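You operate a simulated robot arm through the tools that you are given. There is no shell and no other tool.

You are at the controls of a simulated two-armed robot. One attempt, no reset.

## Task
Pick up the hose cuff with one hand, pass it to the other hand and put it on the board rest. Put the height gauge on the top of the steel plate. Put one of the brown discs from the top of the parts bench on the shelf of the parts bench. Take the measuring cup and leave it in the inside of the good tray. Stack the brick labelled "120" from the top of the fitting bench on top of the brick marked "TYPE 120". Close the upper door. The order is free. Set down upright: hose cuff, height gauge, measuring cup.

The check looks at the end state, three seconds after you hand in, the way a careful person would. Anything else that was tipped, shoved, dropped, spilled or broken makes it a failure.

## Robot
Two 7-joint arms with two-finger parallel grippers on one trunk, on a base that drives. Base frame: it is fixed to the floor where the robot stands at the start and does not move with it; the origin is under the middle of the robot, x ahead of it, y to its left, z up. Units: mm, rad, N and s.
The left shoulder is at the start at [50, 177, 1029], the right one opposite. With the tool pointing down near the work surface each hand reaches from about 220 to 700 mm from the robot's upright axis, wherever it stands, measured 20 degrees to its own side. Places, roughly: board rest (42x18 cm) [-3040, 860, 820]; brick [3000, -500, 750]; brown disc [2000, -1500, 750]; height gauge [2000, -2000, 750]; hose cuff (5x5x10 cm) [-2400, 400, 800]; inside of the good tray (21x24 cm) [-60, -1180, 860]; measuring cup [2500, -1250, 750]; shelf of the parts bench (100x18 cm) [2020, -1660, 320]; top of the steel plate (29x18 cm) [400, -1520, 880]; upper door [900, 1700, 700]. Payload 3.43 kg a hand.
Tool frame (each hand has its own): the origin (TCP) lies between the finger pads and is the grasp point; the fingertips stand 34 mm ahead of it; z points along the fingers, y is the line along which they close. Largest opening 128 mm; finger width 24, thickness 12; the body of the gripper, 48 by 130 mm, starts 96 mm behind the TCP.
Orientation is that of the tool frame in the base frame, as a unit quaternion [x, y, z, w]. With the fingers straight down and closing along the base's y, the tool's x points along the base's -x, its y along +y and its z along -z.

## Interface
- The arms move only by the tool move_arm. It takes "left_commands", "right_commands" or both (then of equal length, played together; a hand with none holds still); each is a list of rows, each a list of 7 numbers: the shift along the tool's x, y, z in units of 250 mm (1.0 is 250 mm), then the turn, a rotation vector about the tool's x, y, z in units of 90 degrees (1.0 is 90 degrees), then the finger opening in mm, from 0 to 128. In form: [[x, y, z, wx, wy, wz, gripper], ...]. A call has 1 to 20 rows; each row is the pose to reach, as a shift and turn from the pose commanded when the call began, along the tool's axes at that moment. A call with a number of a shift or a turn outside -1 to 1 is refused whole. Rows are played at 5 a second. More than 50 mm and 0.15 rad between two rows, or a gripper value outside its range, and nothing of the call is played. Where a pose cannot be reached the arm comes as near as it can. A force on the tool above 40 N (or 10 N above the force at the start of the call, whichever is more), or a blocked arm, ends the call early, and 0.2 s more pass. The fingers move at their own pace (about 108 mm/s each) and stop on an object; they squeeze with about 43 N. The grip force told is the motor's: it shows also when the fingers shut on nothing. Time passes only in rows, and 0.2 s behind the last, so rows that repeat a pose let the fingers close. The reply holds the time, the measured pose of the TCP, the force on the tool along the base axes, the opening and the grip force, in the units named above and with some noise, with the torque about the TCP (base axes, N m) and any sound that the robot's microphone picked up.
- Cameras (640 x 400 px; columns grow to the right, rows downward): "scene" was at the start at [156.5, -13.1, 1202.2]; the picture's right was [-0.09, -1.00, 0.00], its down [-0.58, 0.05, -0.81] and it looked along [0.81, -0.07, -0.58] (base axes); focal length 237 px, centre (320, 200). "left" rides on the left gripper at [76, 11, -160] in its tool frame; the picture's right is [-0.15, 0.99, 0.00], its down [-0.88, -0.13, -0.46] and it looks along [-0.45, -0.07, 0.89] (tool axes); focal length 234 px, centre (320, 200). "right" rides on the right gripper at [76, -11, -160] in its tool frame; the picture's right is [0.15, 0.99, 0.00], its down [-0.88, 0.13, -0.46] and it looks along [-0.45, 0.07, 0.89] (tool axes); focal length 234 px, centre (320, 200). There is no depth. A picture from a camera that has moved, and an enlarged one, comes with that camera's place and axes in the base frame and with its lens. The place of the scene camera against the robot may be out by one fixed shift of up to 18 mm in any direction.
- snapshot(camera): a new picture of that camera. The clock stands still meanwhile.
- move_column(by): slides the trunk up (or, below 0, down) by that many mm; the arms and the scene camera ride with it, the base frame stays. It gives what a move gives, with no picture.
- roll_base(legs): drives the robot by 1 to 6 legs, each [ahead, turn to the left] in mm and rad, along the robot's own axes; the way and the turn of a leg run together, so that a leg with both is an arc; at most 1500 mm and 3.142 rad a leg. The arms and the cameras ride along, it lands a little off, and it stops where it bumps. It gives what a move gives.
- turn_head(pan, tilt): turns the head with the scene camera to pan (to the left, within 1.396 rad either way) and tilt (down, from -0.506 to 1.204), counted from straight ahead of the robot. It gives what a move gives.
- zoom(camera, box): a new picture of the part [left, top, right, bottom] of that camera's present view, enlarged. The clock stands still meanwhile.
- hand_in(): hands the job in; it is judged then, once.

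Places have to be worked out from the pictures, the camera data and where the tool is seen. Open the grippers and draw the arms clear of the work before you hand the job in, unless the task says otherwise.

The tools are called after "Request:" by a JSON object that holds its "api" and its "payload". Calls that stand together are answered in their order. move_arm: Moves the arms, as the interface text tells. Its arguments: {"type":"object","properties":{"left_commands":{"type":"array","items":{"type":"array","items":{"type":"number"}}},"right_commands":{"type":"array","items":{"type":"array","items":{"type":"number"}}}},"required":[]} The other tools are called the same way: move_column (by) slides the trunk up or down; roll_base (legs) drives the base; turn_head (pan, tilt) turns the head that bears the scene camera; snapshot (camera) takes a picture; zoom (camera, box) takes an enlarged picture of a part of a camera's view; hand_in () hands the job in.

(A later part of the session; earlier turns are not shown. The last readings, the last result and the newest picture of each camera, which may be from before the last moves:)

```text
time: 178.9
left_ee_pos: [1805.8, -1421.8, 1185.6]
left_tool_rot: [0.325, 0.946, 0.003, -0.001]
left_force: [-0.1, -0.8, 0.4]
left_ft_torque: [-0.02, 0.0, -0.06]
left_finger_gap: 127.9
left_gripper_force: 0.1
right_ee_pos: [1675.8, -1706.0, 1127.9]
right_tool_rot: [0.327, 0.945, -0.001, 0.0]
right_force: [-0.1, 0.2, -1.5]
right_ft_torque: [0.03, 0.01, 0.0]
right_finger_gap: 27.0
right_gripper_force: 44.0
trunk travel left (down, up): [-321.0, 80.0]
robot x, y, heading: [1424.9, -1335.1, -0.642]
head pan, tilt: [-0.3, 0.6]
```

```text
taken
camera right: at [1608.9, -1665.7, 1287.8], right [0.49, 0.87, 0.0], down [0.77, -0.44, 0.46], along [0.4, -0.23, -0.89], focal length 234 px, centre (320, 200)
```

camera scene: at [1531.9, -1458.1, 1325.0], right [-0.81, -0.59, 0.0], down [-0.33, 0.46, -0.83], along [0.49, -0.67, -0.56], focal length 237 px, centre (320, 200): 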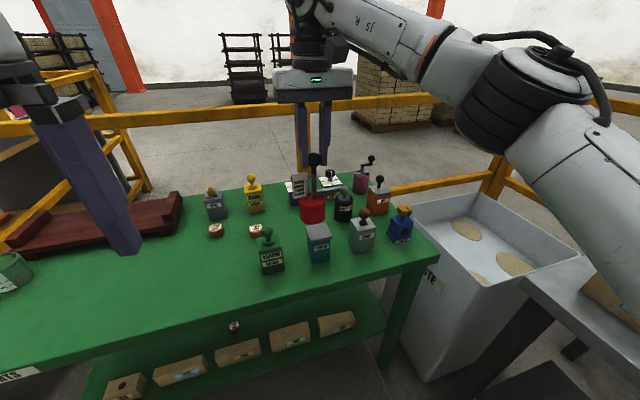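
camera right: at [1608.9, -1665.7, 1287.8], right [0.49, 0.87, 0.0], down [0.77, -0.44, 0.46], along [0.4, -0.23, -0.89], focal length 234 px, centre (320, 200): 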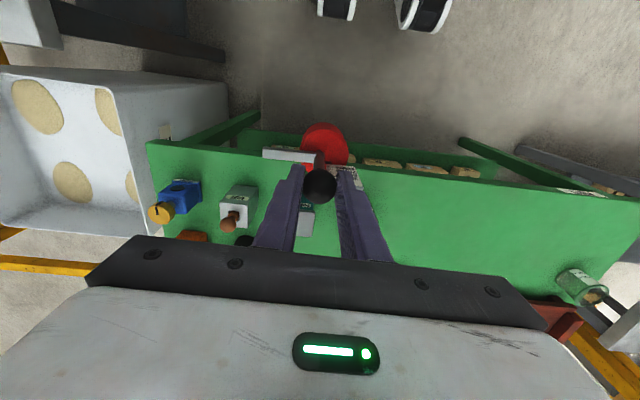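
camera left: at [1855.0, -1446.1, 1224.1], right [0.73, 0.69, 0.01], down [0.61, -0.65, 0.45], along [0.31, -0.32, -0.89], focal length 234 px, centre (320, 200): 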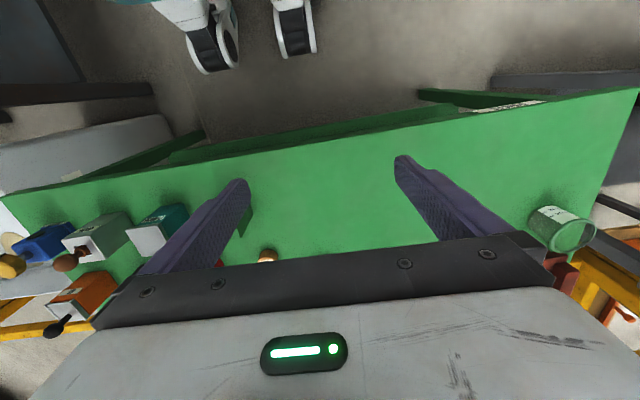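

Now drive toward the left end of the parts bench to pick up the measuring cup with the left hand.

Request:
{"api": "roll_base", "payload": {"legs": [[0, 1.53], [440, 0], [0, -1.53]]}}

Request:
{"api": "turn_head", "payload": {"pan": 0.35, "tilt": 0.65}}

Request:
{"api": "snapshot", "payload": {"camera": "scene"}}

Request:
{"api": "snapshot", "payload": {"camera": "left"}}

Request:
{"api": "snapshot", "payload": {"camera": "right"}}

```text
time: 189.1
left_ee_pos: [2064.7, -1074.8, 1186.5]
left_tool_rot: [0.317, 0.948, 0.003, -0.001]
left_force: [0.3, -0.2, 0.0]
left_ft_torque: [0.0, -0.02, 0.01]
left_finger_gap: 127.9
left_gripper_force: 0.1
right_ee_pos: [1943.1, -1361.0, 1128.5]
right_tool_rot: [0.317, 0.948, 0.0, 0.001]
right_force: [-0.5, 0.4, -2.0]
right_ft_torque: [0.01, -0.02, 0.0]
right_finger_gap: 26.9
right_gripper_force: 42.7
trunk travel left (down, up): [-321.0, 80.0]
robot x, y, heading: [1683.9, -1001.2, -0.623]
head pan, tilt: [-0.3, 0.6]
```

```text
time: 190.1
left_ee_pos: [2065.2, -1075.2, 1186.7]
left_tool_rot: [0.315, 0.949, 0.003, -0.001]
left_force: [-1.0, 0.4, 0.1]
left_ft_torque: [0.0, 0.01, 0.0]
left_finger_gap: 128.1
left_gripper_force: 0.1
right_ee_pos: [1942.0, -1360.3, 1128.8]
right_tool_rot: [0.315, 0.949, -0.001, 0.001]
right_force: [0.0, -0.2, -1.6]
right_ft_torque: [-0.04, 0.06, -0.04]
right_finger_gap: 27.2
right_gripper_force: 43.2
trunk travel left (down, up): [-321.0, 80.0]
robot x, y, heading: [1684.6, -1003.4, -0.623]
head pan, tilt: [0.351, 0.649]
```

```text
taken
camera scene: at [1823.4, -1070.3, 1320.6], right [-0.27, -0.96, 0.0], down [-0.58, 0.16, -0.8], along [0.77, -0.21, -0.6], focal length 237 px, centre (320, 200)
```

scene: 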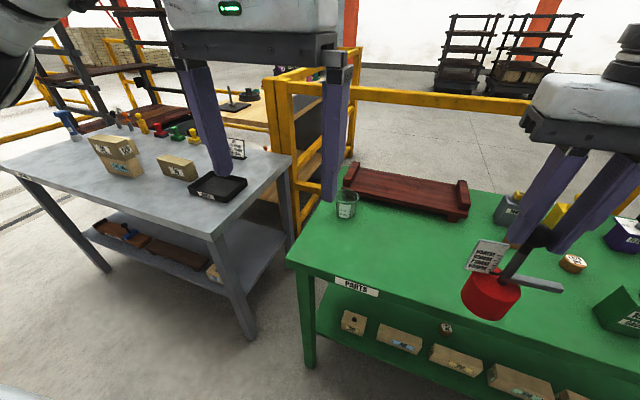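

```text
taken
camera left: at [2010.2, -1022.3, 1344.3], right [0.71, 0.7, 0.01], down [0.63, -0.63, 0.45], along [0.32, -0.32, -0.89], focal length 234 px, centre (320, 200)
```

left: 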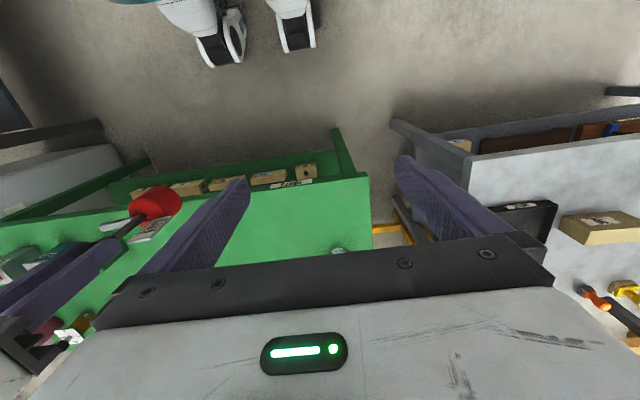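

```text
taken
camera right: at [1874.2, -1323.0, 1287.8], right [0.48, 0.88, 0.0], down [0.78, -0.42, 0.46], along [0.4, -0.22, -0.89], focal length 234 px, centre (320, 200)
```

right: 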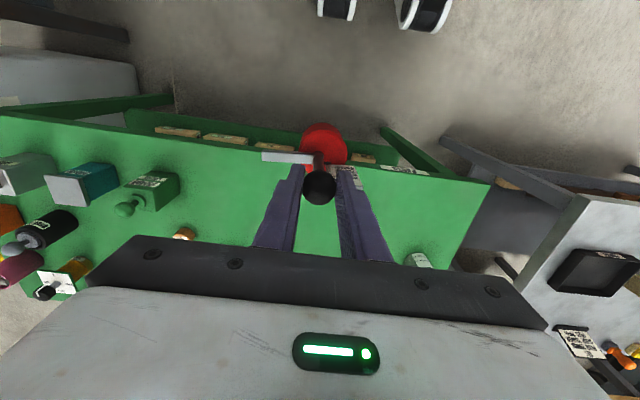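

The cup is at about (2325,-1280). I roll ahead 110 mm and move the left hand above it for a closer look.

Request:
{"api": "roll_base", "payload": {"legs": [[110, -0.02]]}}

Request:
{"api": "move_arm", "payload": {"left_commands": [[-0.14, 0, 0.1, 0, 0, 0, 128], [-0.28, 0, 0.2, 0, 0, 0, 128], [-0.42, 0, 0.3, 0, 0, 0, 128], [-0.56, 0, 0.4, 0, 0, 0, 128], [-0.7, 0, 0.5, 0, 0, 0, 128], [-0.7, 0, 0.5, 0, 0, 0, 128]]}}

Request:
{"api": "snapshot", "payload": {"camera": "left"}}

Request:
{"api": "snapshot", "payload": {"camera": "scene"}}

```text
time: 191.3
left_ee_pos: [2152.9, -1148.3, 1184.8]
left_tool_rot: [0.326, 0.945, 0.003, 0.0]
left_force: [0.1, -0.5, 0.2]
left_ft_torque: [0.05, 0.02, 0.01]
left_finger_gap: 128.1
left_gripper_force: 0.1
right_ee_pos: [2024.5, -1432.2, 1128.0]
right_tool_rot: [0.327, 0.945, -0.001, 0.0]
right_force: [-0.3, -0.2, -0.8]
right_ft_torque: [0.04, 0.03, -0.01]
right_finger_gap: 27.7
right_gripper_force: 43.1
trunk travel left (down, up): [-321.0, 80.0]
robot x, y, heading: [1773.3, -1064.4, -0.64]
head pan, tilt: [0.351, 0.649]
```

```text
time: 192.7
left_ee_pos: [2289.3, -1256.6, 1060.3]
left_tool_rot: [0.326, 0.945, 0.004, 0.001]
left_force: [0.1, -0.1, -1.4]
left_ft_torque: [-0.03, -0.01, -0.02]
left_finger_gap: 128.0
left_gripper_force: 0.0
right_ee_pos: [2022.2, -1430.7, 1127.0]
right_tool_rot: [0.327, 0.945, -0.001, 0.0]
right_force: [-0.4, 1.3, -1.3]
right_ft_torque: [-0.04, 0.02, 0.01]
right_finger_gap: 27.5
right_gripper_force: 42.5
trunk travel left (down, up): [-321.0, 80.0]
robot x, y, heading: [1773.4, -1062.6, -0.647]
head pan, tilt: [0.351, 0.649]
```

```text
taken
camera left: at [2236.4, -1201.8, 1219.3], right [0.73, 0.69, 0.01], down [0.61, -0.65, 0.45], along [0.32, -0.33, -0.89], focal length 234 px, centre (320, 200)
```

left: 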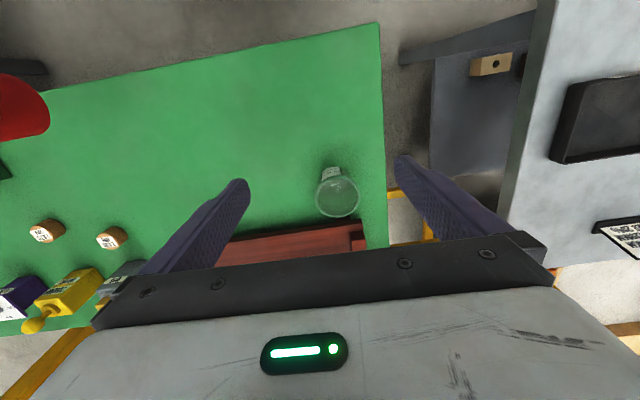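

```text
taken
camera scene: at [1910.0, -1137.8, 1320.7], right [-0.29, -0.96, 0.0], down [-0.58, 0.17, -0.8], along [0.76, -0.23, -0.6], focal length 237 px, centre (320, 200)
```

scene: 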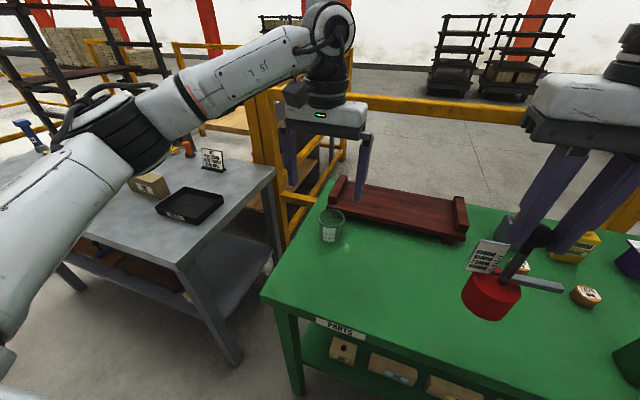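

I zoom on the cup.

Request:
{"api": "zoom", "payload": {"camera": "left", "box": [290, 140, 390, 230]}}

Request:
{"api": "zoom", "payload": {"camera": "scene", "box": [280, 160, 400, 260]}}

```text
4.44 times, centred on (340, 185) of left
camera zoom: at [2236.4, -1201.8, 1219.3], right [0.73, 0.69, 0.01], down [0.61, -0.65, 0.45], along [0.32, -0.33, -0.89], focal length 1041 px, centre (231, 267)
```

zoom: 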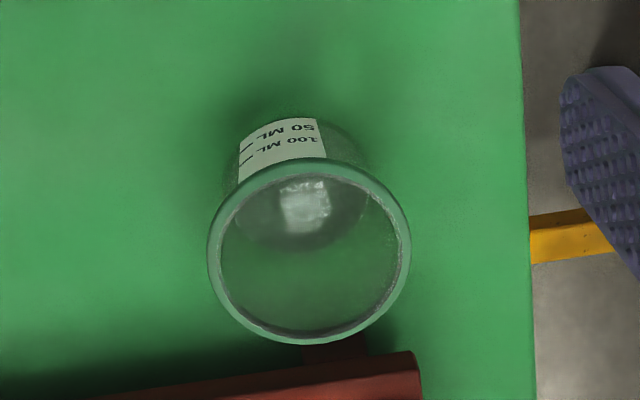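

```text
4.00 times, centred on (340, 210) of scene
camera zoom: at [1910.0, -1137.8, 1320.7], right [-0.29, -0.96, 0.0], down [-0.58, 0.17, -0.8], along [0.76, -0.23, -0.6], focal length 950 px, centre (240, 160)
```

zoom: 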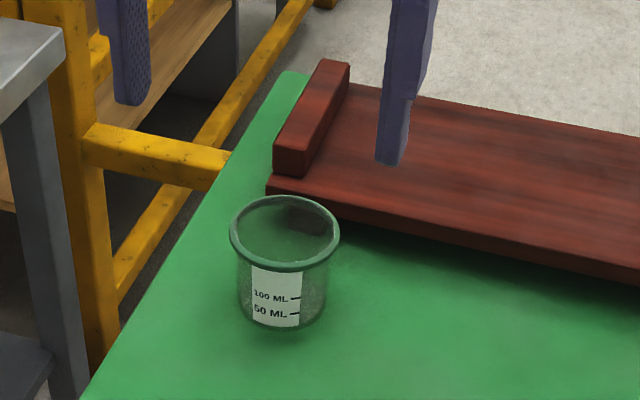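

Cup centre ≈(2377,-1304), rim dia ≈76 mm at z≈870. I roll 40 mm ahead, lower the trunk 60 mm and bring the left hand over the cup.

Request:
{"api": "roll_base", "payload": {"legs": [[40, 0]]}}

Request:
{"api": "move_column", "payload": {"by": -60}}

Request:
{"api": "move_arm", "payload": {"left_commands": [[-0.117, 0.033, 0, 0, 0, 0, 128], [-0.233, 0.066, 0, 0, 0, 0, 128], [-0.233, 0.066, 0, 0, 0, 0, 128]]}}

Request:
{"api": "snapshot", "payload": {"camera": "left"}}

Request:
{"api": "snapshot", "payload": {"camera": "scene"}}

```text
time: 193.6
left_ee_pos: [2323.0, -1280.2, 1060.9]
left_tool_rot: [0.327, 0.945, 0.004, -0.001]
left_force: [-0.3, 0.4, 0.8]
left_ft_torque: [0.06, 0.02, 0.01]
left_finger_gap: 128.0
left_gripper_force: 0.0
right_ee_pos: [2054.8, -1455.8, 1127.2]
right_tool_rot: [0.326, 0.945, -0.002, 0.0]
right_force: [1.1, -0.3, -2.4]
right_ft_torque: [-0.02, 0.01, 0.01]
right_finger_gap: 27.5
right_gripper_force: 42.6
trunk travel left (down, up): [-321.0, 80.0]
robot x, y, heading: [1799.6, -1091.0, -0.648]
head pan, tilt: [0.351, 0.649]
```

```text
time: 194.6
left_ee_pos: [2321.5, -1279.1, 1000.6]
left_tool_rot: [0.326, 0.945, 0.003, 0.0]
left_force: [-0.9, 0.3, 0.4]
left_ft_torque: [0.01, 0.0, -0.02]
left_finger_gap: 128.2
left_gripper_force: 0.1
right_ee_pos: [2054.8, -1454.2, 1068.6]
right_tool_rot: [0.326, 0.946, 0.0, 0.001]
right_force: [-1.1, -0.3, -1.2]
right_ft_torque: [-0.02, 0.01, 0.0]
right_finger_gap: 27.6
right_gripper_force: 43.1
trunk travel left (down, up): [-261.0, 140.0]
robot x, y, heading: [1804.9, -1087.1, -0.643]
head pan, tilt: [0.351, 0.649]
```

```text
time: 195.4
left_ee_pos: [2379.3, -1301.6, 1002.6]
left_tool_rot: [0.327, 0.945, 0.004, 0.002]
left_force: [-0.7, 0.1, 0.5]
left_ft_torque: [0.02, -0.01, -0.04]
left_finger_gap: 128.1
left_gripper_force: 0.1
right_ee_pos: [2053.4, -1454.9, 1067.7]
right_tool_rot: [0.327, 0.945, -0.001, 0.0]
right_force: [0.2, -0.3, -1.6]
right_ft_torque: [-0.02, 0.06, -0.01]
right_finger_gap: 27.3
right_gripper_force: 43.4
trunk travel left (down, up): [-261.0, 140.0]
robot x, y, heading: [1803.1, -1092.0, -0.646]
head pan, tilt: [0.351, 0.649]
```

```text
taken
camera left: at [2324.9, -1247.5, 1160.8], right [0.73, 0.69, 0.01], down [0.61, -0.65, 0.45], along [0.32, -0.33, -0.89], focal length 234 px, centre (320, 200)
```

left: 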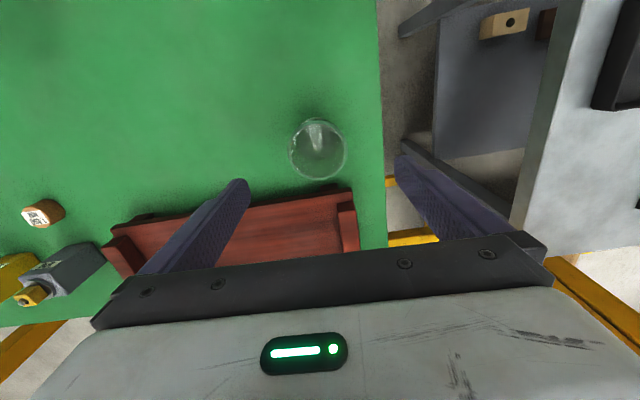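

```text
taken
camera scene: at [1941.4, -1161.4, 1260.6], right [-0.29, -0.96, 0.0], down [-0.58, 0.17, -0.8], along [0.76, -0.23, -0.6], focal length 237 px, centre (320, 200)
```

scene: 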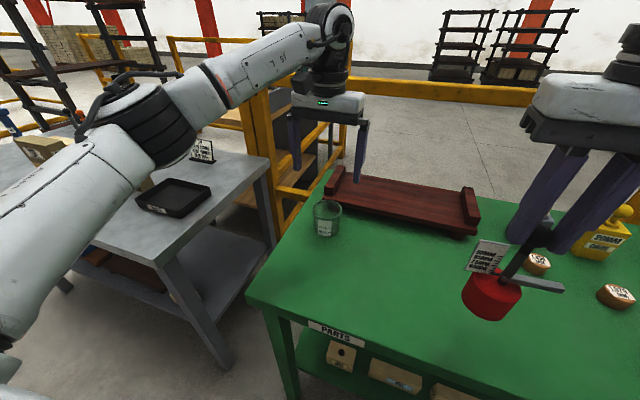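

Cup position confirmed at (2377,-1304). I descend to z≈862 and close on the rim.

Request:
{"api": "move_arm", "payload": {"left_commands": [[0, -0.014, 0.15, 0, 0, 0, 128], [0, -0.014, 0.3, 0, 0, 0, 128], [0, -0.014, 0.45, 0, 0, 0, 128], [0, -0.014, 0.562, 0, 0, 0, 128], [0, -0.014, 0.562, 0, 0, 0, 90], [0, -0.014, 0.562, 0, 0, 0, 65], [0, -0.014, 0.562, 0, 0, 0, 65], [0, -0.014, 0.562, 0, 0, 0, 65]]}}

Request:
{"api": "snapshot", "payload": {"camera": "left"}}

Request:
{"api": "zoom", "payload": {"camera": "scene", "box": [240, 120, 400, 260]}}

```text
time: 197.2
left_ee_pos: [2375.6, -1304.2, 860.8]
left_tool_rot: [0.327, 0.945, 0.003, 0.0]
left_force: [0.2, -0.4, -1.2]
left_ft_torque: [-0.05, 0.03, -0.04]
left_finger_gap: 68.8
left_gripper_force: 42.8
right_ee_pos: [2054.1, -1454.8, 1067.3]
right_tool_rot: [0.326, 0.945, 0.0, 0.001]
right_force: [-1.1, 1.1, -1.6]
right_ft_torque: [0.01, 0.0, 0.0]
right_finger_gap: 27.3
right_gripper_force: 42.8
trunk travel left (down, up): [-261.0, 140.0]
robot x, y, heading: [1802.2, -1084.9, -0.642]
head pan, tilt: [0.351, 0.649]
```

```text
taken
camera left: at [2321.6, -1250.0, 1019.0], right [0.73, 0.69, 0.01], down [0.61, -0.65, 0.45], along [0.32, -0.33, -0.89], focal length 234 px, centre (320, 200)
```

left: 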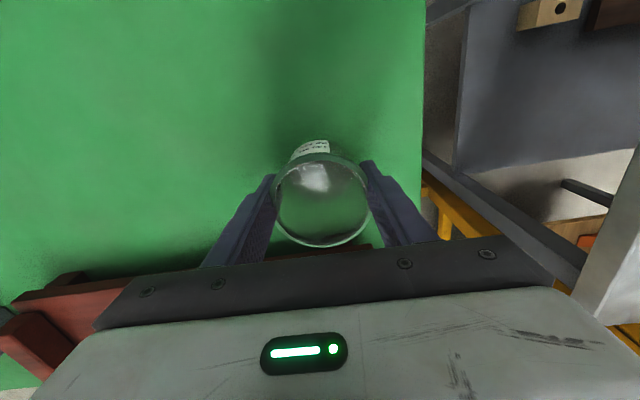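

```text
2.86 times, centred on (320, 190) of scene
camera zoom: at [1941.5, -1161.6, 1260.6], right [-0.29, -0.96, 0.0], down [-0.58, 0.17, -0.8], along [0.76, -0.23, -0.6], focal length 678 px, centre (320, 229)
```

zoom: 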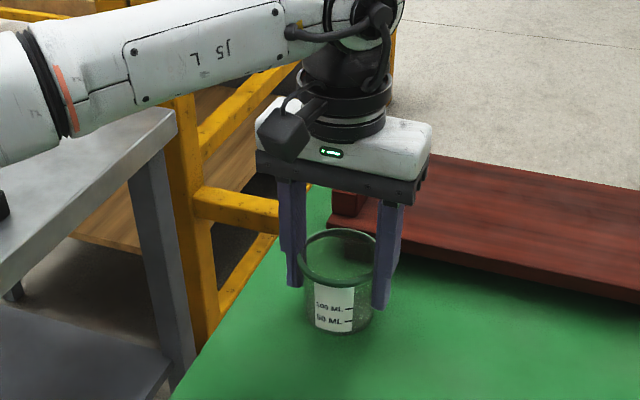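

Cup gripped (68.8 mm). I lift it straight up.

Request:
{"api": "move_arm", "payload": {"left_commands": [[0, 0, -0.04, 0, 0, 0, 65], [0, 0, -0.12, 0, 0, 0, 65], [0, 0, -0.25, 0, 0, 0, 65], [0, 0, -0.4, 0, 0, 0, 65], [0, 0, -0.52, 0, 0, 0, 65], [0, 0, -0.52, 0, 0, 0, 65]]}}

Request:
{"api": "zoom", "payload": {"camera": "scene", "box": [240, 60, 400, 220]}}

```text
time: 198.6
left_ee_pos: [2375.8, -1306.0, 987.8]
left_tool_rot: [0.326, 0.945, 0.003, 0.0]
left_force: [-0.3, -0.5, -0.4]
left_ft_torque: [0.02, 0.03, 0.03]
left_finger_gap: 69.2
left_gripper_force: 42.9
right_ee_pos: [2054.3, -1454.8, 1068.4]
right_tool_rot: [0.326, 0.945, -0.001, 0.001]
right_force: [-0.3, 0.1, -0.7]
right_ft_torque: [-0.01, 0.02, 0.0]
right_finger_gap: 27.6
right_gripper_force: 42.7
trunk travel left (down, up): [-261.0, 140.0]
robot x, y, heading: [1801.1, -1089.3, -0.643]
head pan, tilt: [0.351, 0.649]
```

```text
2.50 times, centred on (320, 140) of scene
camera zoom: at [1941.6, -1161.5, 1260.6], right [-0.29, -0.96, 0.0], down [-0.58, 0.17, -0.8], along [0.76, -0.23, -0.6], focal length 593 px, centre (320, 350)
```

zoom: 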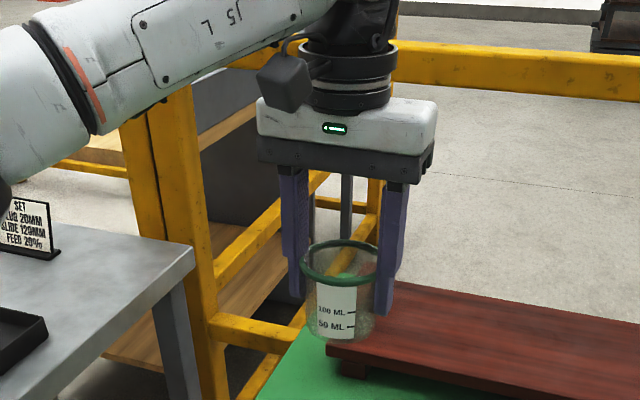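

Both items are held. I raise the trunk, back away, and draw the left hand in before turning toward the QA bench.

Request:
{"api": "move_column", "payload": {"by": 60}}

Request:
{"api": "roll_base", "payload": {"legs": [[-220, 0]]}}

Request:
{"api": "move_arm", "payload": {"left_commands": [[0.14, -0.02, -0.03, 0, 0, 0, 65], [0.28, -0.04, -0.06, 0, 0, 0, 65], [0.42, -0.05, -0.1, 0, 0, 0, 65], [0.56, -0.06, -0.14, 0, 0, 0, 65], [0.7, -0.06, -0.18, 0, 0, 0, 65], [0.8, -0.06, -0.2, 0, 0, 0, 65], [0.8, -0.06, -0.2, 0, 0, 0, 65]]}}

Request:
{"api": "snapshot", "payload": {"camera": "left"}}

```text
time: 199.6
left_ee_pos: [2376.7, -1306.5, 1046.6]
left_tool_rot: [0.327, 0.945, 0.002, -0.001]
left_force: [-0.5, 0.3, -1.0]
left_ft_torque: [0.0, -0.01, -0.02]
left_finger_gap: 68.7
left_gripper_force: 43.5
right_ee_pos: [2054.7, -1454.2, 1128.3]
right_tool_rot: [0.327, 0.945, -0.001, 0.0]
right_force: [0.2, 0.7, -2.3]
right_ft_torque: [0.0, 0.02, 0.01]
right_finger_gap: 27.3
right_gripper_force: 43.3
trunk travel left (down, up): [-321.0, 80.0]
robot x, y, heading: [1801.5, -1090.1, -0.645]
head pan, tilt: [0.351, 0.649]
```

```text
time: 201.3
left_ee_pos: [2202.8, -1175.3, 1048.3]
left_tool_rot: [0.328, 0.945, 0.003, 0.0]
left_force: [0.1, 0.4, -0.6]
left_ft_torque: [-0.01, -0.01, -0.02]
left_finger_gap: 68.8
left_gripper_force: 42.9
right_ee_pos: [1879.3, -1322.9, 1128.3]
right_tool_rot: [0.329, 0.944, -0.001, 0.0]
right_force: [-0.5, 0.9, -1.2]
right_ft_torque: [0.0, -0.02, -0.01]
right_finger_gap: 27.3
right_gripper_force: 42.9
trunk travel left (down, up): [-321.0, 80.0]
robot x, y, heading: [1631.8, -961.1, -0.646]
head pan, tilt: [0.351, 0.649]
```

```text
time: 202.9
left_ee_pos: [2035.1, -1064.1, 1097.4]
left_tool_rot: [0.327, 0.945, 0.003, 0.0]
left_force: [0.4, -0.1, -0.7]
left_ft_torque: [0.02, 0.03, 0.02]
left_finger_gap: 68.8
left_gripper_force: 43.1
right_ee_pos: [1879.8, -1324.3, 1128.2]
right_tool_rot: [0.329, 0.944, -0.001, 0.0]
right_force: [-0.1, -0.6, -1.5]
right_ft_torque: [0.01, 0.03, -0.02]
right_finger_gap: 27.3
right_gripper_force: 42.8
trunk travel left (down, up): [-321.0, 80.0]
robot x, y, heading: [1625.4, -957.8, -0.643]
head pan, tilt: [0.351, 0.649]
```

```text
taken
camera left: at [1981.9, -1008.8, 1255.5], right [0.73, 0.69, 0.01], down [0.61, -0.65, 0.45], along [0.31, -0.33, -0.89], focal length 234 px, centre (320, 200)
```

left: 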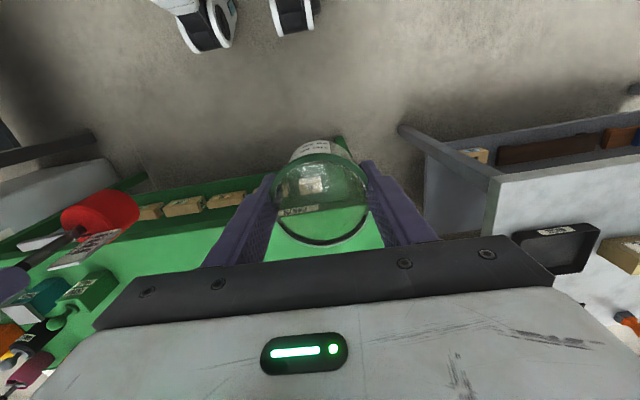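

Both loads are steady. I turn right toward the QA bench side and drive along in front of it.

Request:
{"api": "roll_base", "payload": {"legs": [[0, -1.2], [0, -1.2], [700, 0], [0, 0.6]]}}

Request:
{"api": "turn_head", "payload": {"pan": 0.0, "tilt": 0.5}}

Request:
{"api": "snapshot", "payload": {"camera": "scene"}}

Request:
{"api": "snapshot", "payload": {"camera": "right"}}

Request:
{"api": "snapshot", "payload": {"camera": "left"}}

```text
time: 214.5
left_ee_pos: [721.7, -1388.8, 1096.1]
left_tool_rot: [0.943, 0.332, 0.001, 0.002]
left_force: [-0.2, -0.7, -1.3]
left_ft_torque: [0.02, -0.01, -0.02]
left_finger_gap: 67.9
left_gripper_force: 43.4
right_ee_pos: [502.3, -1178.5, 1128.5]
right_tool_rot: [0.943, 0.332, -0.001, -0.001]
right_force: [0.3, 1.2, -1.5]
right_ft_torque: [0.01, -0.01, 0.03]
right_finger_gap: 27.6
right_gripper_force: 42.8
trunk travel left (down, up): [-321.0, 80.0]
robot x, y, heading: [915.0, -1017.0, -2.443]
head pan, tilt: [0.351, 0.649]
```

```text
time: 215.3
left_ee_pos: [722.0, -1388.2, 1097.2]
left_tool_rot: [0.944, 0.331, 0.002, 0.003]
left_force: [-0.6, 0.2, -0.2]
left_ft_torque: [0.02, 0.0, -0.03]
left_finger_gap: 67.9
left_gripper_force: 42.9
right_ee_pos: [502.2, -1177.5, 1127.7]
right_tool_rot: [0.943, 0.331, -0.001, 0.0]
right_force: [0.3, -1.1, -1.2]
right_ft_torque: [-0.04, 0.0, -0.01]
right_finger_gap: 27.3
right_gripper_force: 43.4
trunk travel left (down, up): [-321.0, 80.0]
robot x, y, heading: [914.8, -1017.8, -2.444]
head pan, tilt: [0.0, 0.499]
```

```text
taken
camera scene: at [791.3, -1125.3, 1334.0], right [-0.64, 0.77, 0.0], down [0.37, 0.31, -0.88], along [-0.67, -0.56, -0.48], focal length 237 px, centre (320, 200)
```

scene: 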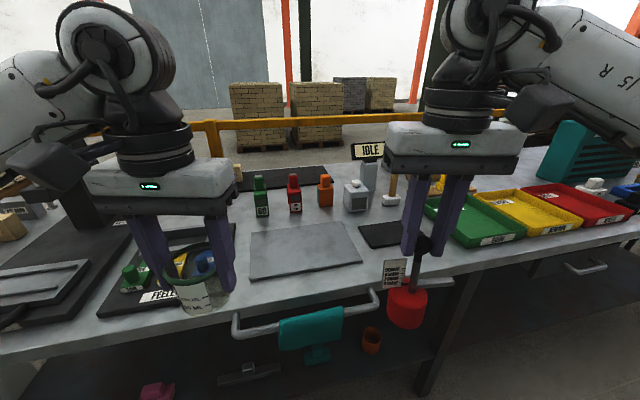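

```text
taken
camera right: at [554.1, -1121.0, 1287.7], right [0.73, -0.68, 0.0], down [-0.6, -0.65, 0.46], along [-0.31, -0.33, -0.89], focal length 234 px, centre (320, 200)
```

right: 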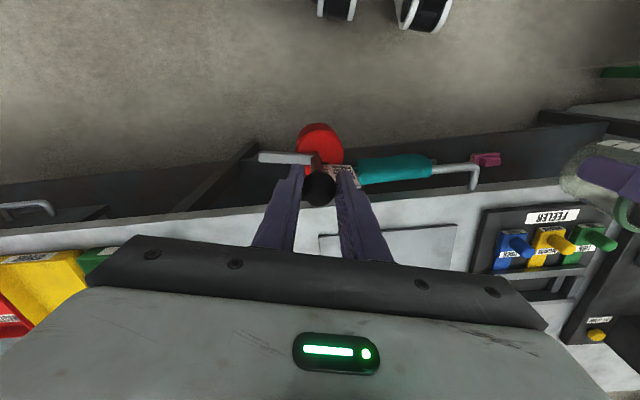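

```text
taken
camera left: at [786.3, -1350.1, 1255.4], right [0.5, -0.86, 0.01], down [-0.77, -0.45, 0.45], along [-0.39, -0.23, -0.89], focal length 234 px, centre (320, 200)
```

left: 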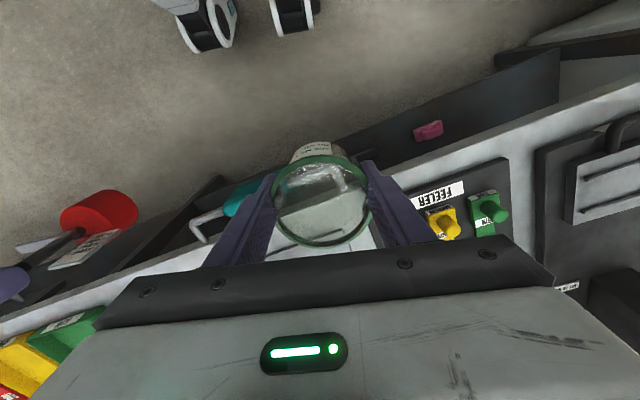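

The steel plate is at about (410,-1508), the GOOD tray to its right. I square up to the QA bench and move up so the right hand can place the gauge.

Request:
{"api": "roll_base", "payload": {"legs": [[0, 0.24], [130, 0]]}}

Request:
{"api": "snapshot", "payload": {"camera": "scene"}}

Request:
{"api": "snapshot", "payload": {"camera": "right"}}

```text
time: 217.4
left_ee_pos: [737.1, -1530.9, 1096.3]
left_tool_rot: [0.897, 0.441, 0.003, 0.001]
left_force: [-0.6, 0.1, -0.8]
left_ft_torque: [0.03, -0.03, 0.0]
left_finger_gap: 67.8
left_gripper_force: 43.8
right_ee_pos: [473.9, -1377.0, 1127.5]
right_tool_rot: [0.897, 0.441, -0.001, -0.001]
right_force: [0.5, -0.4, -2.1]
right_ft_torque: [0.07, -0.01, 0.01]
right_finger_gap: 27.5
right_gripper_force: 42.7
trunk travel left (down, up): [-321.0, 80.0]
robot x, y, heading: [839.3, -1123.7, -2.21]
head pan, tilt: [0.0, 0.499]
```

```text
taken
camera scene: at [740.6, -1258.2, 1333.8], right [-0.8, 0.59, 0.0], down [0.28, 0.39, -0.88], along [-0.52, -0.71, -0.48], focal length 237 px, centre (320, 200)
```

scene: 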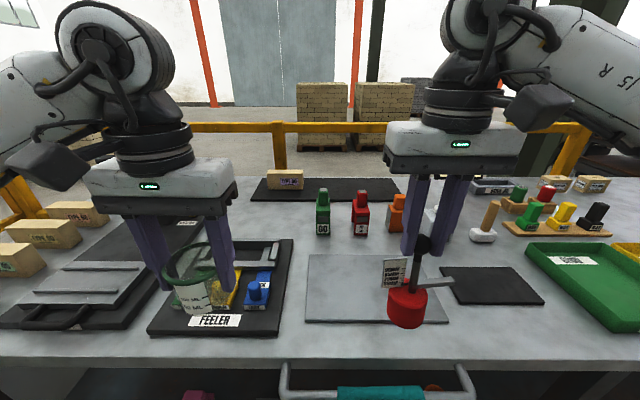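

```text
taken
camera right: at [510.6, -1309.9, 1287.5], right [0.87, -0.49, 0.0], down [-0.43, -0.78, 0.46], along [-0.22, -0.4, -0.89], focal length 234 px, centre (320, 200)
```

right: 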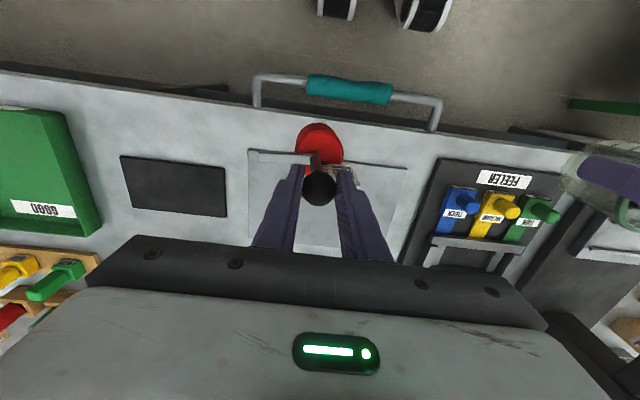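

Plate corners give a 286 mm long plate centred at ≈(413,-1499) at z≈880. I move the gauge over its centre.

Request:
{"api": "move_arm", "payload": {"right_commands": [[-0.134, 0.026, 0, 0, 0, 0, 15], [-0.268, 0.053, 0, 0, 0, 0, 15], [-0.4, 0.079, 0, 0, 0, 0, 15], [-0.535, 0.105, 0.05, 0, 0, 0, 15], [-0.535, 0.105, 0.15, 0, 0, 0, 15], [-0.535, 0.105, 0.24, 0, 0, 0, 15], [-0.535, 0.105, 0.24, 0, 0, 0, 15]]}}

Request:
{"api": "snapshot", "payload": {"camera": "right"}}

Request:
{"api": "zoom", "payload": {"camera": "scene", "box": [280, 140, 480, 340]}}

```text
time: 219.0
left_ee_pos: [738.5, -1530.6, 1097.2]
left_tool_rot: [0.897, 0.442, 0.002, 0.002]
left_force: [0.0, -0.5, -0.8]
left_ft_torque: [-0.01, 0.03, 0.03]
left_finger_gap: 68.0
left_gripper_force: 43.1
right_ee_pos: [412.2, -1500.7, 1068.0]
right_tool_rot: [0.897, 0.441, -0.001, -0.001]
right_force: [1.1, -0.2, -1.0]
right_ft_torque: [-0.03, 0.0, 0.0]
right_finger_gap: 27.4
right_gripper_force: 42.6
trunk travel left (down, up): [-321.0, 80.0]
robot x, y, heading: [839.0, -1122.4, -2.209]
head pan, tilt: [0.0, 0.499]
```

```text
taken
camera right: at [448.9, -1432.8, 1228.7], right [0.87, -0.49, 0.0], down [-0.43, -0.78, 0.46], along [-0.22, -0.4, -0.89], focal length 234 px, centre (320, 200)
```

right: 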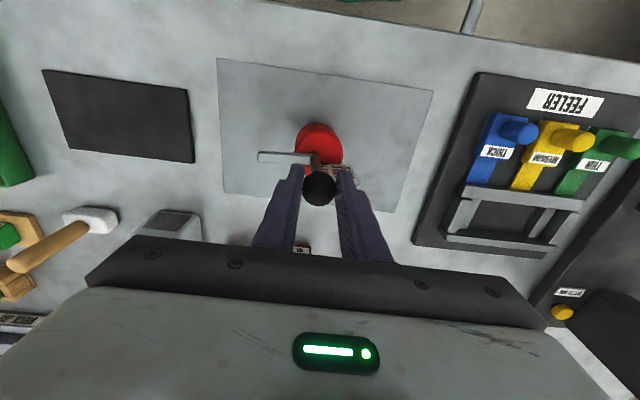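

```text
2.00 times, centred on (380, 240) of scene
camera zoom: at [741.2, -1257.4, 1334.0], right [-0.8, 0.59, 0.0], down [0.28, 0.39, -0.88], along [-0.52, -0.71, -0.48], focal length 475 px, centre (200, 120)
```

zoom: 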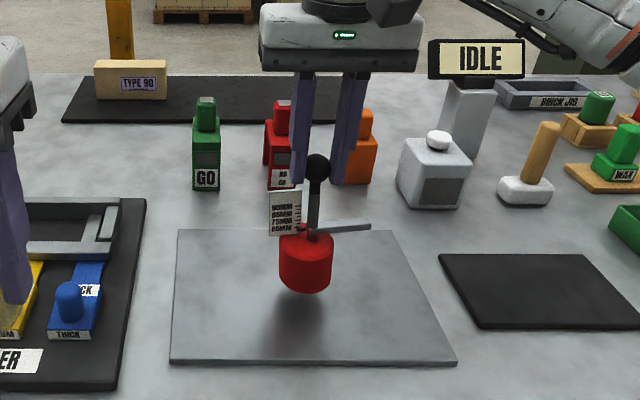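

The gauge is over the middle of the plate. I lower to just above it and then slowly until contact.

Request:
{"api": "move_arm", "payload": {"right_commands": [[0, 0, 0.035, 0, 0, 0, 15], [0, 0, 0.065, 0, 0, 0, 15], [0, 0, 0.073, 0, 0, 0, 15], [0, 0, 0.081, 0, 0, 0, 15]]}}

Request:
{"api": "zoom", "payload": {"camera": "scene", "box": [320, 180, 440, 330]}}

```text
time: 220.0
left_ee_pos: [737.4, -1530.2, 1098.3]
left_tool_rot: [0.897, 0.442, 0.002, 0.003]
left_force: [-0.5, -0.1, -1.4]
left_ft_torque: [0.03, -0.04, -0.04]
left_finger_gap: 67.7
left_gripper_force: 43.0
right_ee_pos: [413.2, -1498.9, 1048.0]
right_tool_rot: [0.897, 0.441, 0.0, -0.001]
right_force: [0.6, -0.4, -1.9]
right_ft_torque: [0.01, -0.01, -0.02]
right_finger_gap: 27.4
right_gripper_force: 42.8
trunk travel left (down, up): [-321.0, 80.0]
robot x, y, heading: [837.6, -1126.4, -2.205]
head pan, tilt: [0.0, 0.499]
```

```text
2.67 times, centred on (380, 255) of scene
camera zoom: at [741.1, -1257.5, 1334.0], right [-0.8, 0.59, 0.0], down [0.28, 0.39, -0.88], along [-0.52, -0.71, -0.48], focal length 633 px, centre (160, 53)
```

zoom: 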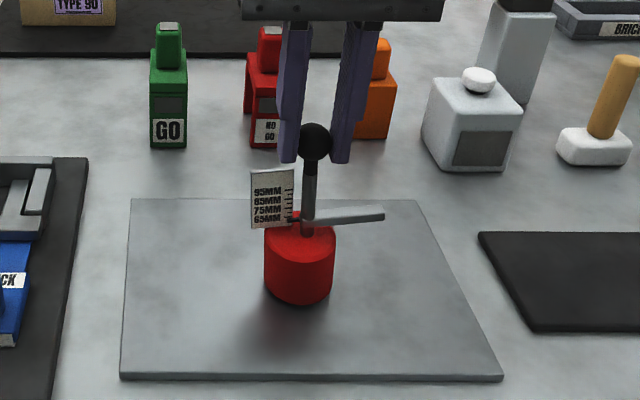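

A little gap remains. I step down slowly while watching the force.

Request:
{"api": "move_arm", "payload": {"right_commands": [[0, 0, 0.005, 0, 0, 0, 15], [0, 0, 0.01, 0, 0, 0, 15], [0, 0, 0.014, 0, 0, 0, 15]]}}

Request:
{"api": "zoom", "payload": {"camera": "scene", "box": [320, 180, 440, 330]}}

```text
time: 220.8
left_ee_pos: [735.9, -1529.5, 1097.4]
left_tool_rot: [0.898, 0.441, 0.002, 0.002]
left_force: [0.1, 0.1, -1.5]
left_ft_torque: [0.02, 0.02, 0.02]
left_finger_gap: 67.6
left_gripper_force: 42.7
right_ee_pos: [412.7, -1498.1, 1045.6]
right_tool_rot: [0.897, 0.442, -0.001, 0.0]
right_force: [-0.3, 0.0, -1.7]
right_ft_torque: [0.0, -0.02, -0.01]
right_finger_gap: 27.5
right_gripper_force: 42.9
trunk travel left (down, up): [-321.0, 80.0]
robot x, y, heading: [838.2, -1125.2, -2.204]
head pan, tilt: [0.0, 0.499]
```

```text
2.67 times, centred on (380, 255) of scene
camera zoom: at [741.1, -1257.5, 1334.0], right [-0.8, 0.59, 0.0], down [0.28, 0.39, -0.88], along [-0.52, -0.71, -0.48], focal length 633 px, centre (160, 53)
```

zoom: 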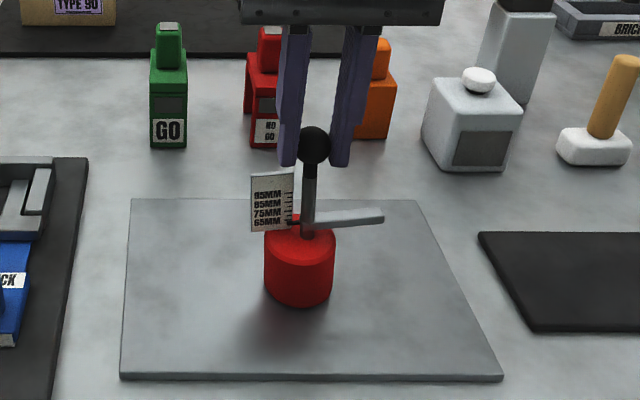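

Still no contact; continue down another few mm.

Request:
{"api": "move_arm", "payload": {"right_commands": [[0, 0, 0.006, 0, 0, 0, 15], [0, 0, 0.012, 0, 0, 0, 15], [0, 0, 0.018, 0, 0, 0, 15]]}}

Request:
{"api": "zoom", "payload": {"camera": "scene", "box": [320, 180, 440, 330]}}

```text
time: 221.6
left_ee_pos: [737.5, -1530.0, 1096.9]
left_tool_rot: [0.897, 0.442, 0.002, 0.002]
left_force: [0.7, 0.1, -1.6]
left_ft_torque: [-0.02, -0.01, -0.02]
left_finger_gap: 67.8
left_gripper_force: 42.8
right_ee_pos: [413.8, -1499.3, 1041.4]
right_tool_rot: [0.898, 0.441, -0.002, -0.001]
right_force: [0.0, 0.5, 4.4]
right_ft_torque: [-0.02, -0.06, -0.02]
right_finger_gap: 27.5
right_gripper_force: 43.3
trunk travel left (down, up): [-321.0, 80.0]
robot x, y, heading: [837.5, -1120.1, -2.204]
head pan, tilt: [0.0, 0.499]
```

```text
2.67 times, centred on (380, 255) of scene
camera zoom: at [741.5, -1257.0, 1334.2], right [-0.8, 0.59, 0.0], down [0.28, 0.38, -0.88], along [-0.52, -0.71, -0.48], focal length 633 px, centre (160, 53)
```

zoom: 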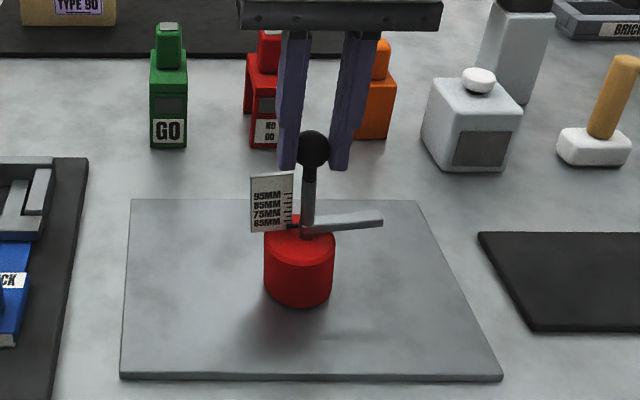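

Contact. I open the fingers and rise straight up.

Request:
{"api": "move_arm", "payload": {"right_commands": [[0, 0, 0, 0, 0, 0, 34], [0, 0, 0, 0, 0, 0, 50], [0, 0, 0, 0, 0, 0, 60], [0, 0, -0.1, 0, 0, 0, 60], [0, 0, -0.25, 0, 0, 0, 60], [0, 0, -0.4, 0, 0, 0, 60], [0, 0, -0.4, 0, 0, 0, 60]]}}

Request:
{"api": "zoom", "payload": {"camera": "scene", "box": [300, 120, 460, 330]}}

```text
time: 223.2
left_ee_pos: [737.0, -1530.6, 1096.5]
left_tool_rot: [0.897, 0.442, 0.002, 0.002]
left_force: [-0.5, 0.0, -0.8]
left_ft_torque: [-0.02, 0.0, 0.0]
left_finger_gap: 67.4
left_gripper_force: 43.0
right_ee_pos: [414.9, -1498.3, 1140.4]
right_tool_rot: [0.897, 0.441, -0.002, -0.001]
right_force: [-0.2, 0.8, -0.2]
right_ft_torque: [0.02, -0.01, 0.02]
right_finger_gap: 59.9
right_gripper_force: 0.1
trunk travel left (down, up): [-321.0, 80.0]
robot x, y, heading: [837.9, -1121.3, -2.206]
head pan, tilt: [0.0, 0.499]
```

```text
1.90 times, centred on (380, 225) of scene
camera zoom: at [741.0, -1257.4, 1334.0], right [-0.8, 0.59, 0.0], down [0.28, 0.39, -0.88], along [-0.52, -0.71, -0.48], focal length 452 px, centre (206, 152)
```

zoom: 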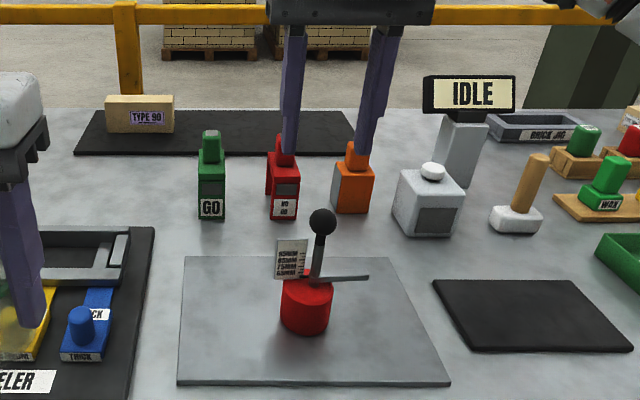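

The height gauge stands upright on the plate. I check the cup in the left hand (gap shrank slightly) and retract the right hand.

Request:
{"api": "move_arm", "payload": {"right_commands": [[0.12, 0, -0.03, 0, 0, 0, 80], [0.28, 0, -0.05, 0, 0, 0, 100], [0.46, 0, -0.05, 0, 0, 0, 128], [0.64, 0, -0.05, 0, 0, 0, 128], [0.8, 0, -0.05, 0, 0, 0, 128], [0.8, 0, -0.05, 0, 0, 0, 128]]}}

Request:
{"api": "roll_base", "payload": {"legs": [[-80, 0]]}}

Request:
{"api": "snapshot", "payload": {"camera": "left"}}

Request:
{"api": "snapshot", "payload": {"camera": "scene"}}

```text
time: 224.6
left_ee_pos: [737.6, -1530.9, 1096.6]
left_tool_rot: [0.897, 0.441, 0.002, 0.002]
left_force: [-0.3, -0.3, -1.3]
left_ft_torque: [-0.01, 0.01, 0.0]
left_finger_gap: 67.5
left_gripper_force: 43.6
right_ee_pos: [536.6, -1337.9, 1154.4]
right_tool_rot: [0.897, 0.442, -0.001, 0.0]
right_force: [0.0, -0.4, 1.0]
right_ft_torque: [-0.04, 0.0, 0.02]
right_finger_gap: 127.9
right_gripper_force: 0.1
trunk travel left (down, up): [-321.0, 80.0]
robot x, y, heading: [836.0, -1123.7, -2.207]
head pan, tilt: [0.0, 0.499]
```

```text
time: 225.7
left_ee_pos: [786.2, -1466.4, 1096.7]
left_tool_rot: [0.897, 0.443, 0.002, 0.002]
left_force: [0.6, -0.8, -0.1]
left_ft_torque: [-0.03, 0.0, 0.04]
left_finger_gap: 67.9
left_gripper_force: 42.6
right_ee_pos: [585.0, -1274.3, 1155.3]
right_tool_rot: [0.897, 0.443, -0.002, 0.0]
right_force: [0.6, 0.5, -0.5]
right_ft_torque: [-0.04, 0.0, -0.02]
right_finger_gap: 127.9
right_gripper_force: 0.1
trunk travel left (down, up): [-321.0, 80.0]
robot x, y, heading: [884.7, -1057.7, -2.206]
head pan, tilt: [0.0, 0.499]
```

```text
taken
camera left: at [839.2, -1412.1, 1255.8], right [0.7, -0.72, 0.01], down [-0.64, -0.62, 0.45], along [-0.32, -0.32, -0.89], focal length 234 px, centre (320, 200)
```

left: 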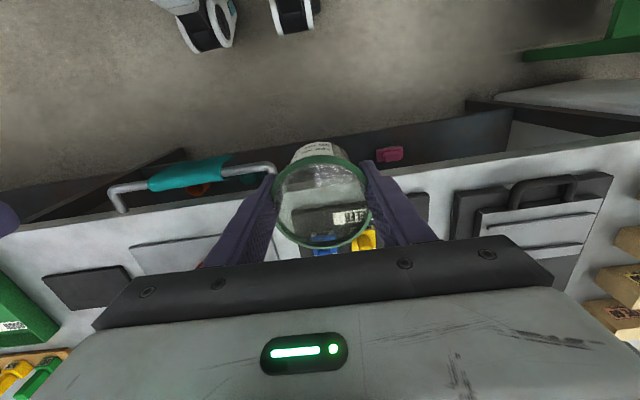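

```text
taken
camera scene: at [789.3, -1192.6, 1334.2], right [-0.81, 0.59, 0.0], down [0.28, 0.39, -0.88], along [-0.52, -0.71, -0.48], focal length 237 px, centre (320, 200)
```

scene: 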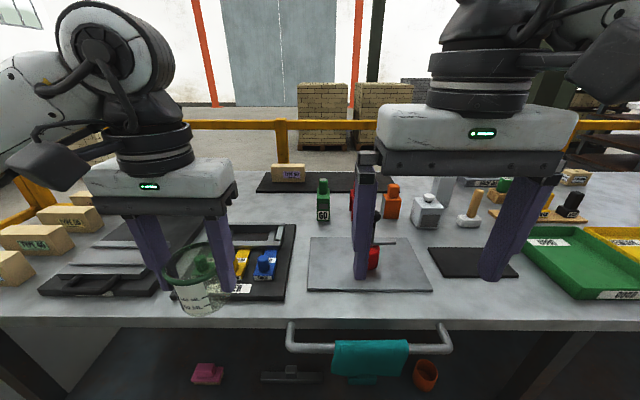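

The cup is steady. I drive along to face the GOOD tray.

Request:
{"api": "roll_base", "payload": {"legs": [[0, -1.512], [840, 0], [0, 1.515]]}}

Request:
{"api": "turn_head", "payload": {"pan": 0.2, "tilt": 0.6}}

Request:
{"api": "snapshot", "payload": {"camera": "scene"}}

Request:
{"api": "snapshot", "payload": {"camera": "left"}}

Request:
{"api": "snapshot", "payload": {"camera": "right"}}

```text
time: 237.6
left_ee_pos: [100.4, -992.8, 1096.9]
left_tool_rot: [0.903, 0.429, 0.002, 0.002]
left_force: [0.5, 0.1, -0.5]
left_ft_torque: [-0.01, 0.01, -0.03]
left_finger_gap: 67.7
left_gripper_force: 42.8
right_ee_pos: [-94.6, -794.5, 1155.0]
right_tool_rot: [0.904, 0.429, -0.002, 0.0]
right_force: [-0.5, 0.6, -0.9]
right_ft_torque: [0.0, 0.01, -0.01]
right_finger_gap: 128.0
right_gripper_force: 0.0
trunk travel left (down, up): [-321.0, 80.0]
robot x, y, heading: [212.5, -587.0, -2.238]
head pan, tilt: [0.0, 0.499]
```

```text
time: 238.3
left_ee_pos: [99.9, -991.8, 1097.3]
left_tool_rot: [0.903, 0.429, 0.003, 0.003]
left_force: [0.2, -1.2, -0.8]
left_ft_torque: [0.01, 0.0, 0.04]
left_finger_gap: 67.7
left_gripper_force: 43.5
right_ee_pos: [-95.9, -795.4, 1154.1]
right_tool_rot: [0.903, 0.429, -0.001, -0.001]
right_force: [0.5, -0.1, -0.5]
right_ft_torque: [0.0, -0.02, -0.05]
right_finger_gap: 128.1
right_gripper_force: 0.2
trunk travel left (down, up): [-321.0, 80.0]
robot x, y, heading: [211.0, -586.6, -2.23]
head pan, tilt: [0.201, 0.6]
```

```text
taken
camera scene: at [127.9, -726.6, 1324.9], right [-0.9, 0.45, 0.0], down [0.25, 0.51, -0.83], along [-0.37, -0.74, -0.56], focal length 237 px, centre (320, 200)
```

scene: 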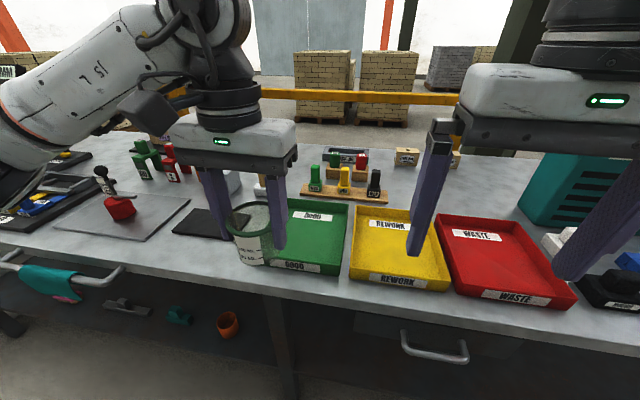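

```text
taken
camera left: at [154.9, -940.0, 1255.5], right [0.67, -0.74, 0.01], down [-0.66, -0.6, 0.45], along [-0.33, -0.31, -0.89], focal length 234 px, centre (320, 200)
```

left: 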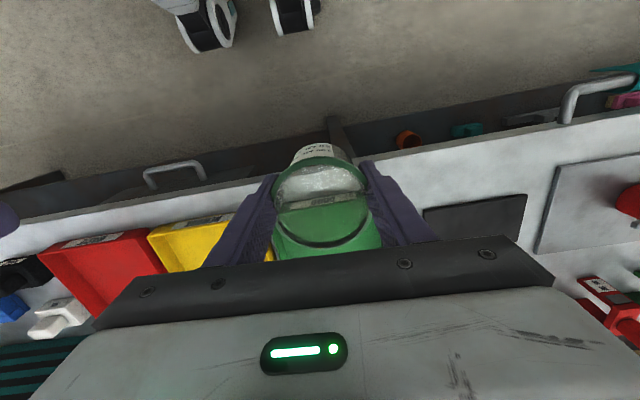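

```text
taken
camera right: at [-57.1, -728.5, 1314.1], right [0.86, -0.51, 0.0], down [-0.45, -0.76, 0.46], along [-0.24, -0.39, -0.89], focal length 234 px, centre (320, 200)
```

right: 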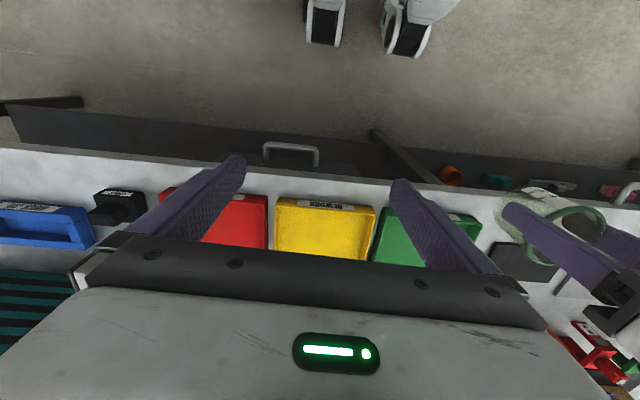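

The GOOD tray centre is about (-60,-1168). I roll 70 mm ahead, lower the trunk 80 mm, and bring the cup over the tray.

Request:
{"api": "roll_base", "payload": {"legs": [[70, 0.02]]}}

Request:
{"api": "move_column", "payload": {"by": -80}}

Request:
{"api": "snapshot", "payload": {"camera": "scene"}}

```text
time: 239.3
left_ee_pos: [63.9, -1049.9, 1097.1]
left_tool_rot: [0.899, 0.438, 0.003, 0.002]
left_force: [0.2, -0.3, -0.4]
left_ft_torque: [0.02, 0.0, 0.01]
left_finger_gap: 67.5
left_gripper_force: 42.9
right_ee_pos: [-134.2, -857.8, 1154.0]
right_tool_rot: [0.899, 0.438, -0.001, -0.001]
right_force: [0.2, -0.9, -0.4]
right_ft_torque: [0.03, 0.0, 0.03]
right_finger_gap: 128.3
right_gripper_force: 0.1
trunk travel left (down, up): [-321.0, 80.0]
robot x, y, heading: [167.4, -643.4, -2.217]
head pan, tilt: [0.201, 0.6]
```

```text
time: 240.5
left_ee_pos: [65.6, -1048.7, 1017.3]
left_tool_rot: [0.899, 0.438, 0.002, 0.001]
left_force: [0.0, -0.6, -0.9]
left_ft_torque: [-0.01, -0.01, -0.02]
left_finger_gap: 67.7
left_gripper_force: 42.9
right_ee_pos: [-132.7, -855.6, 1073.8]
right_tool_rot: [0.899, 0.437, -0.002, -0.001]
right_force: [-0.1, 0.5, -0.6]
right_ft_torque: [0.0, -0.01, -0.01]
right_finger_gap: 127.9
right_gripper_force: 0.0
trunk travel left (down, up): [-241.0, 160.0]
robot x, y, heading: [168.0, -641.7, -2.217]
head pan, tilt: [0.201, 0.6]
```

```text
taken
camera scene: at [88.2, -783.3, 1245.0], right [-0.9, 0.43, 0.0], down [0.24, 0.51, -0.83], along [-0.35, -0.75, -0.56], focal length 237 px, centre (320, 200)
```

scene: 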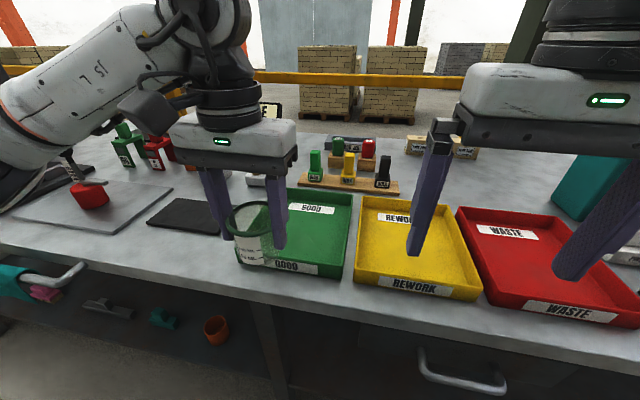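

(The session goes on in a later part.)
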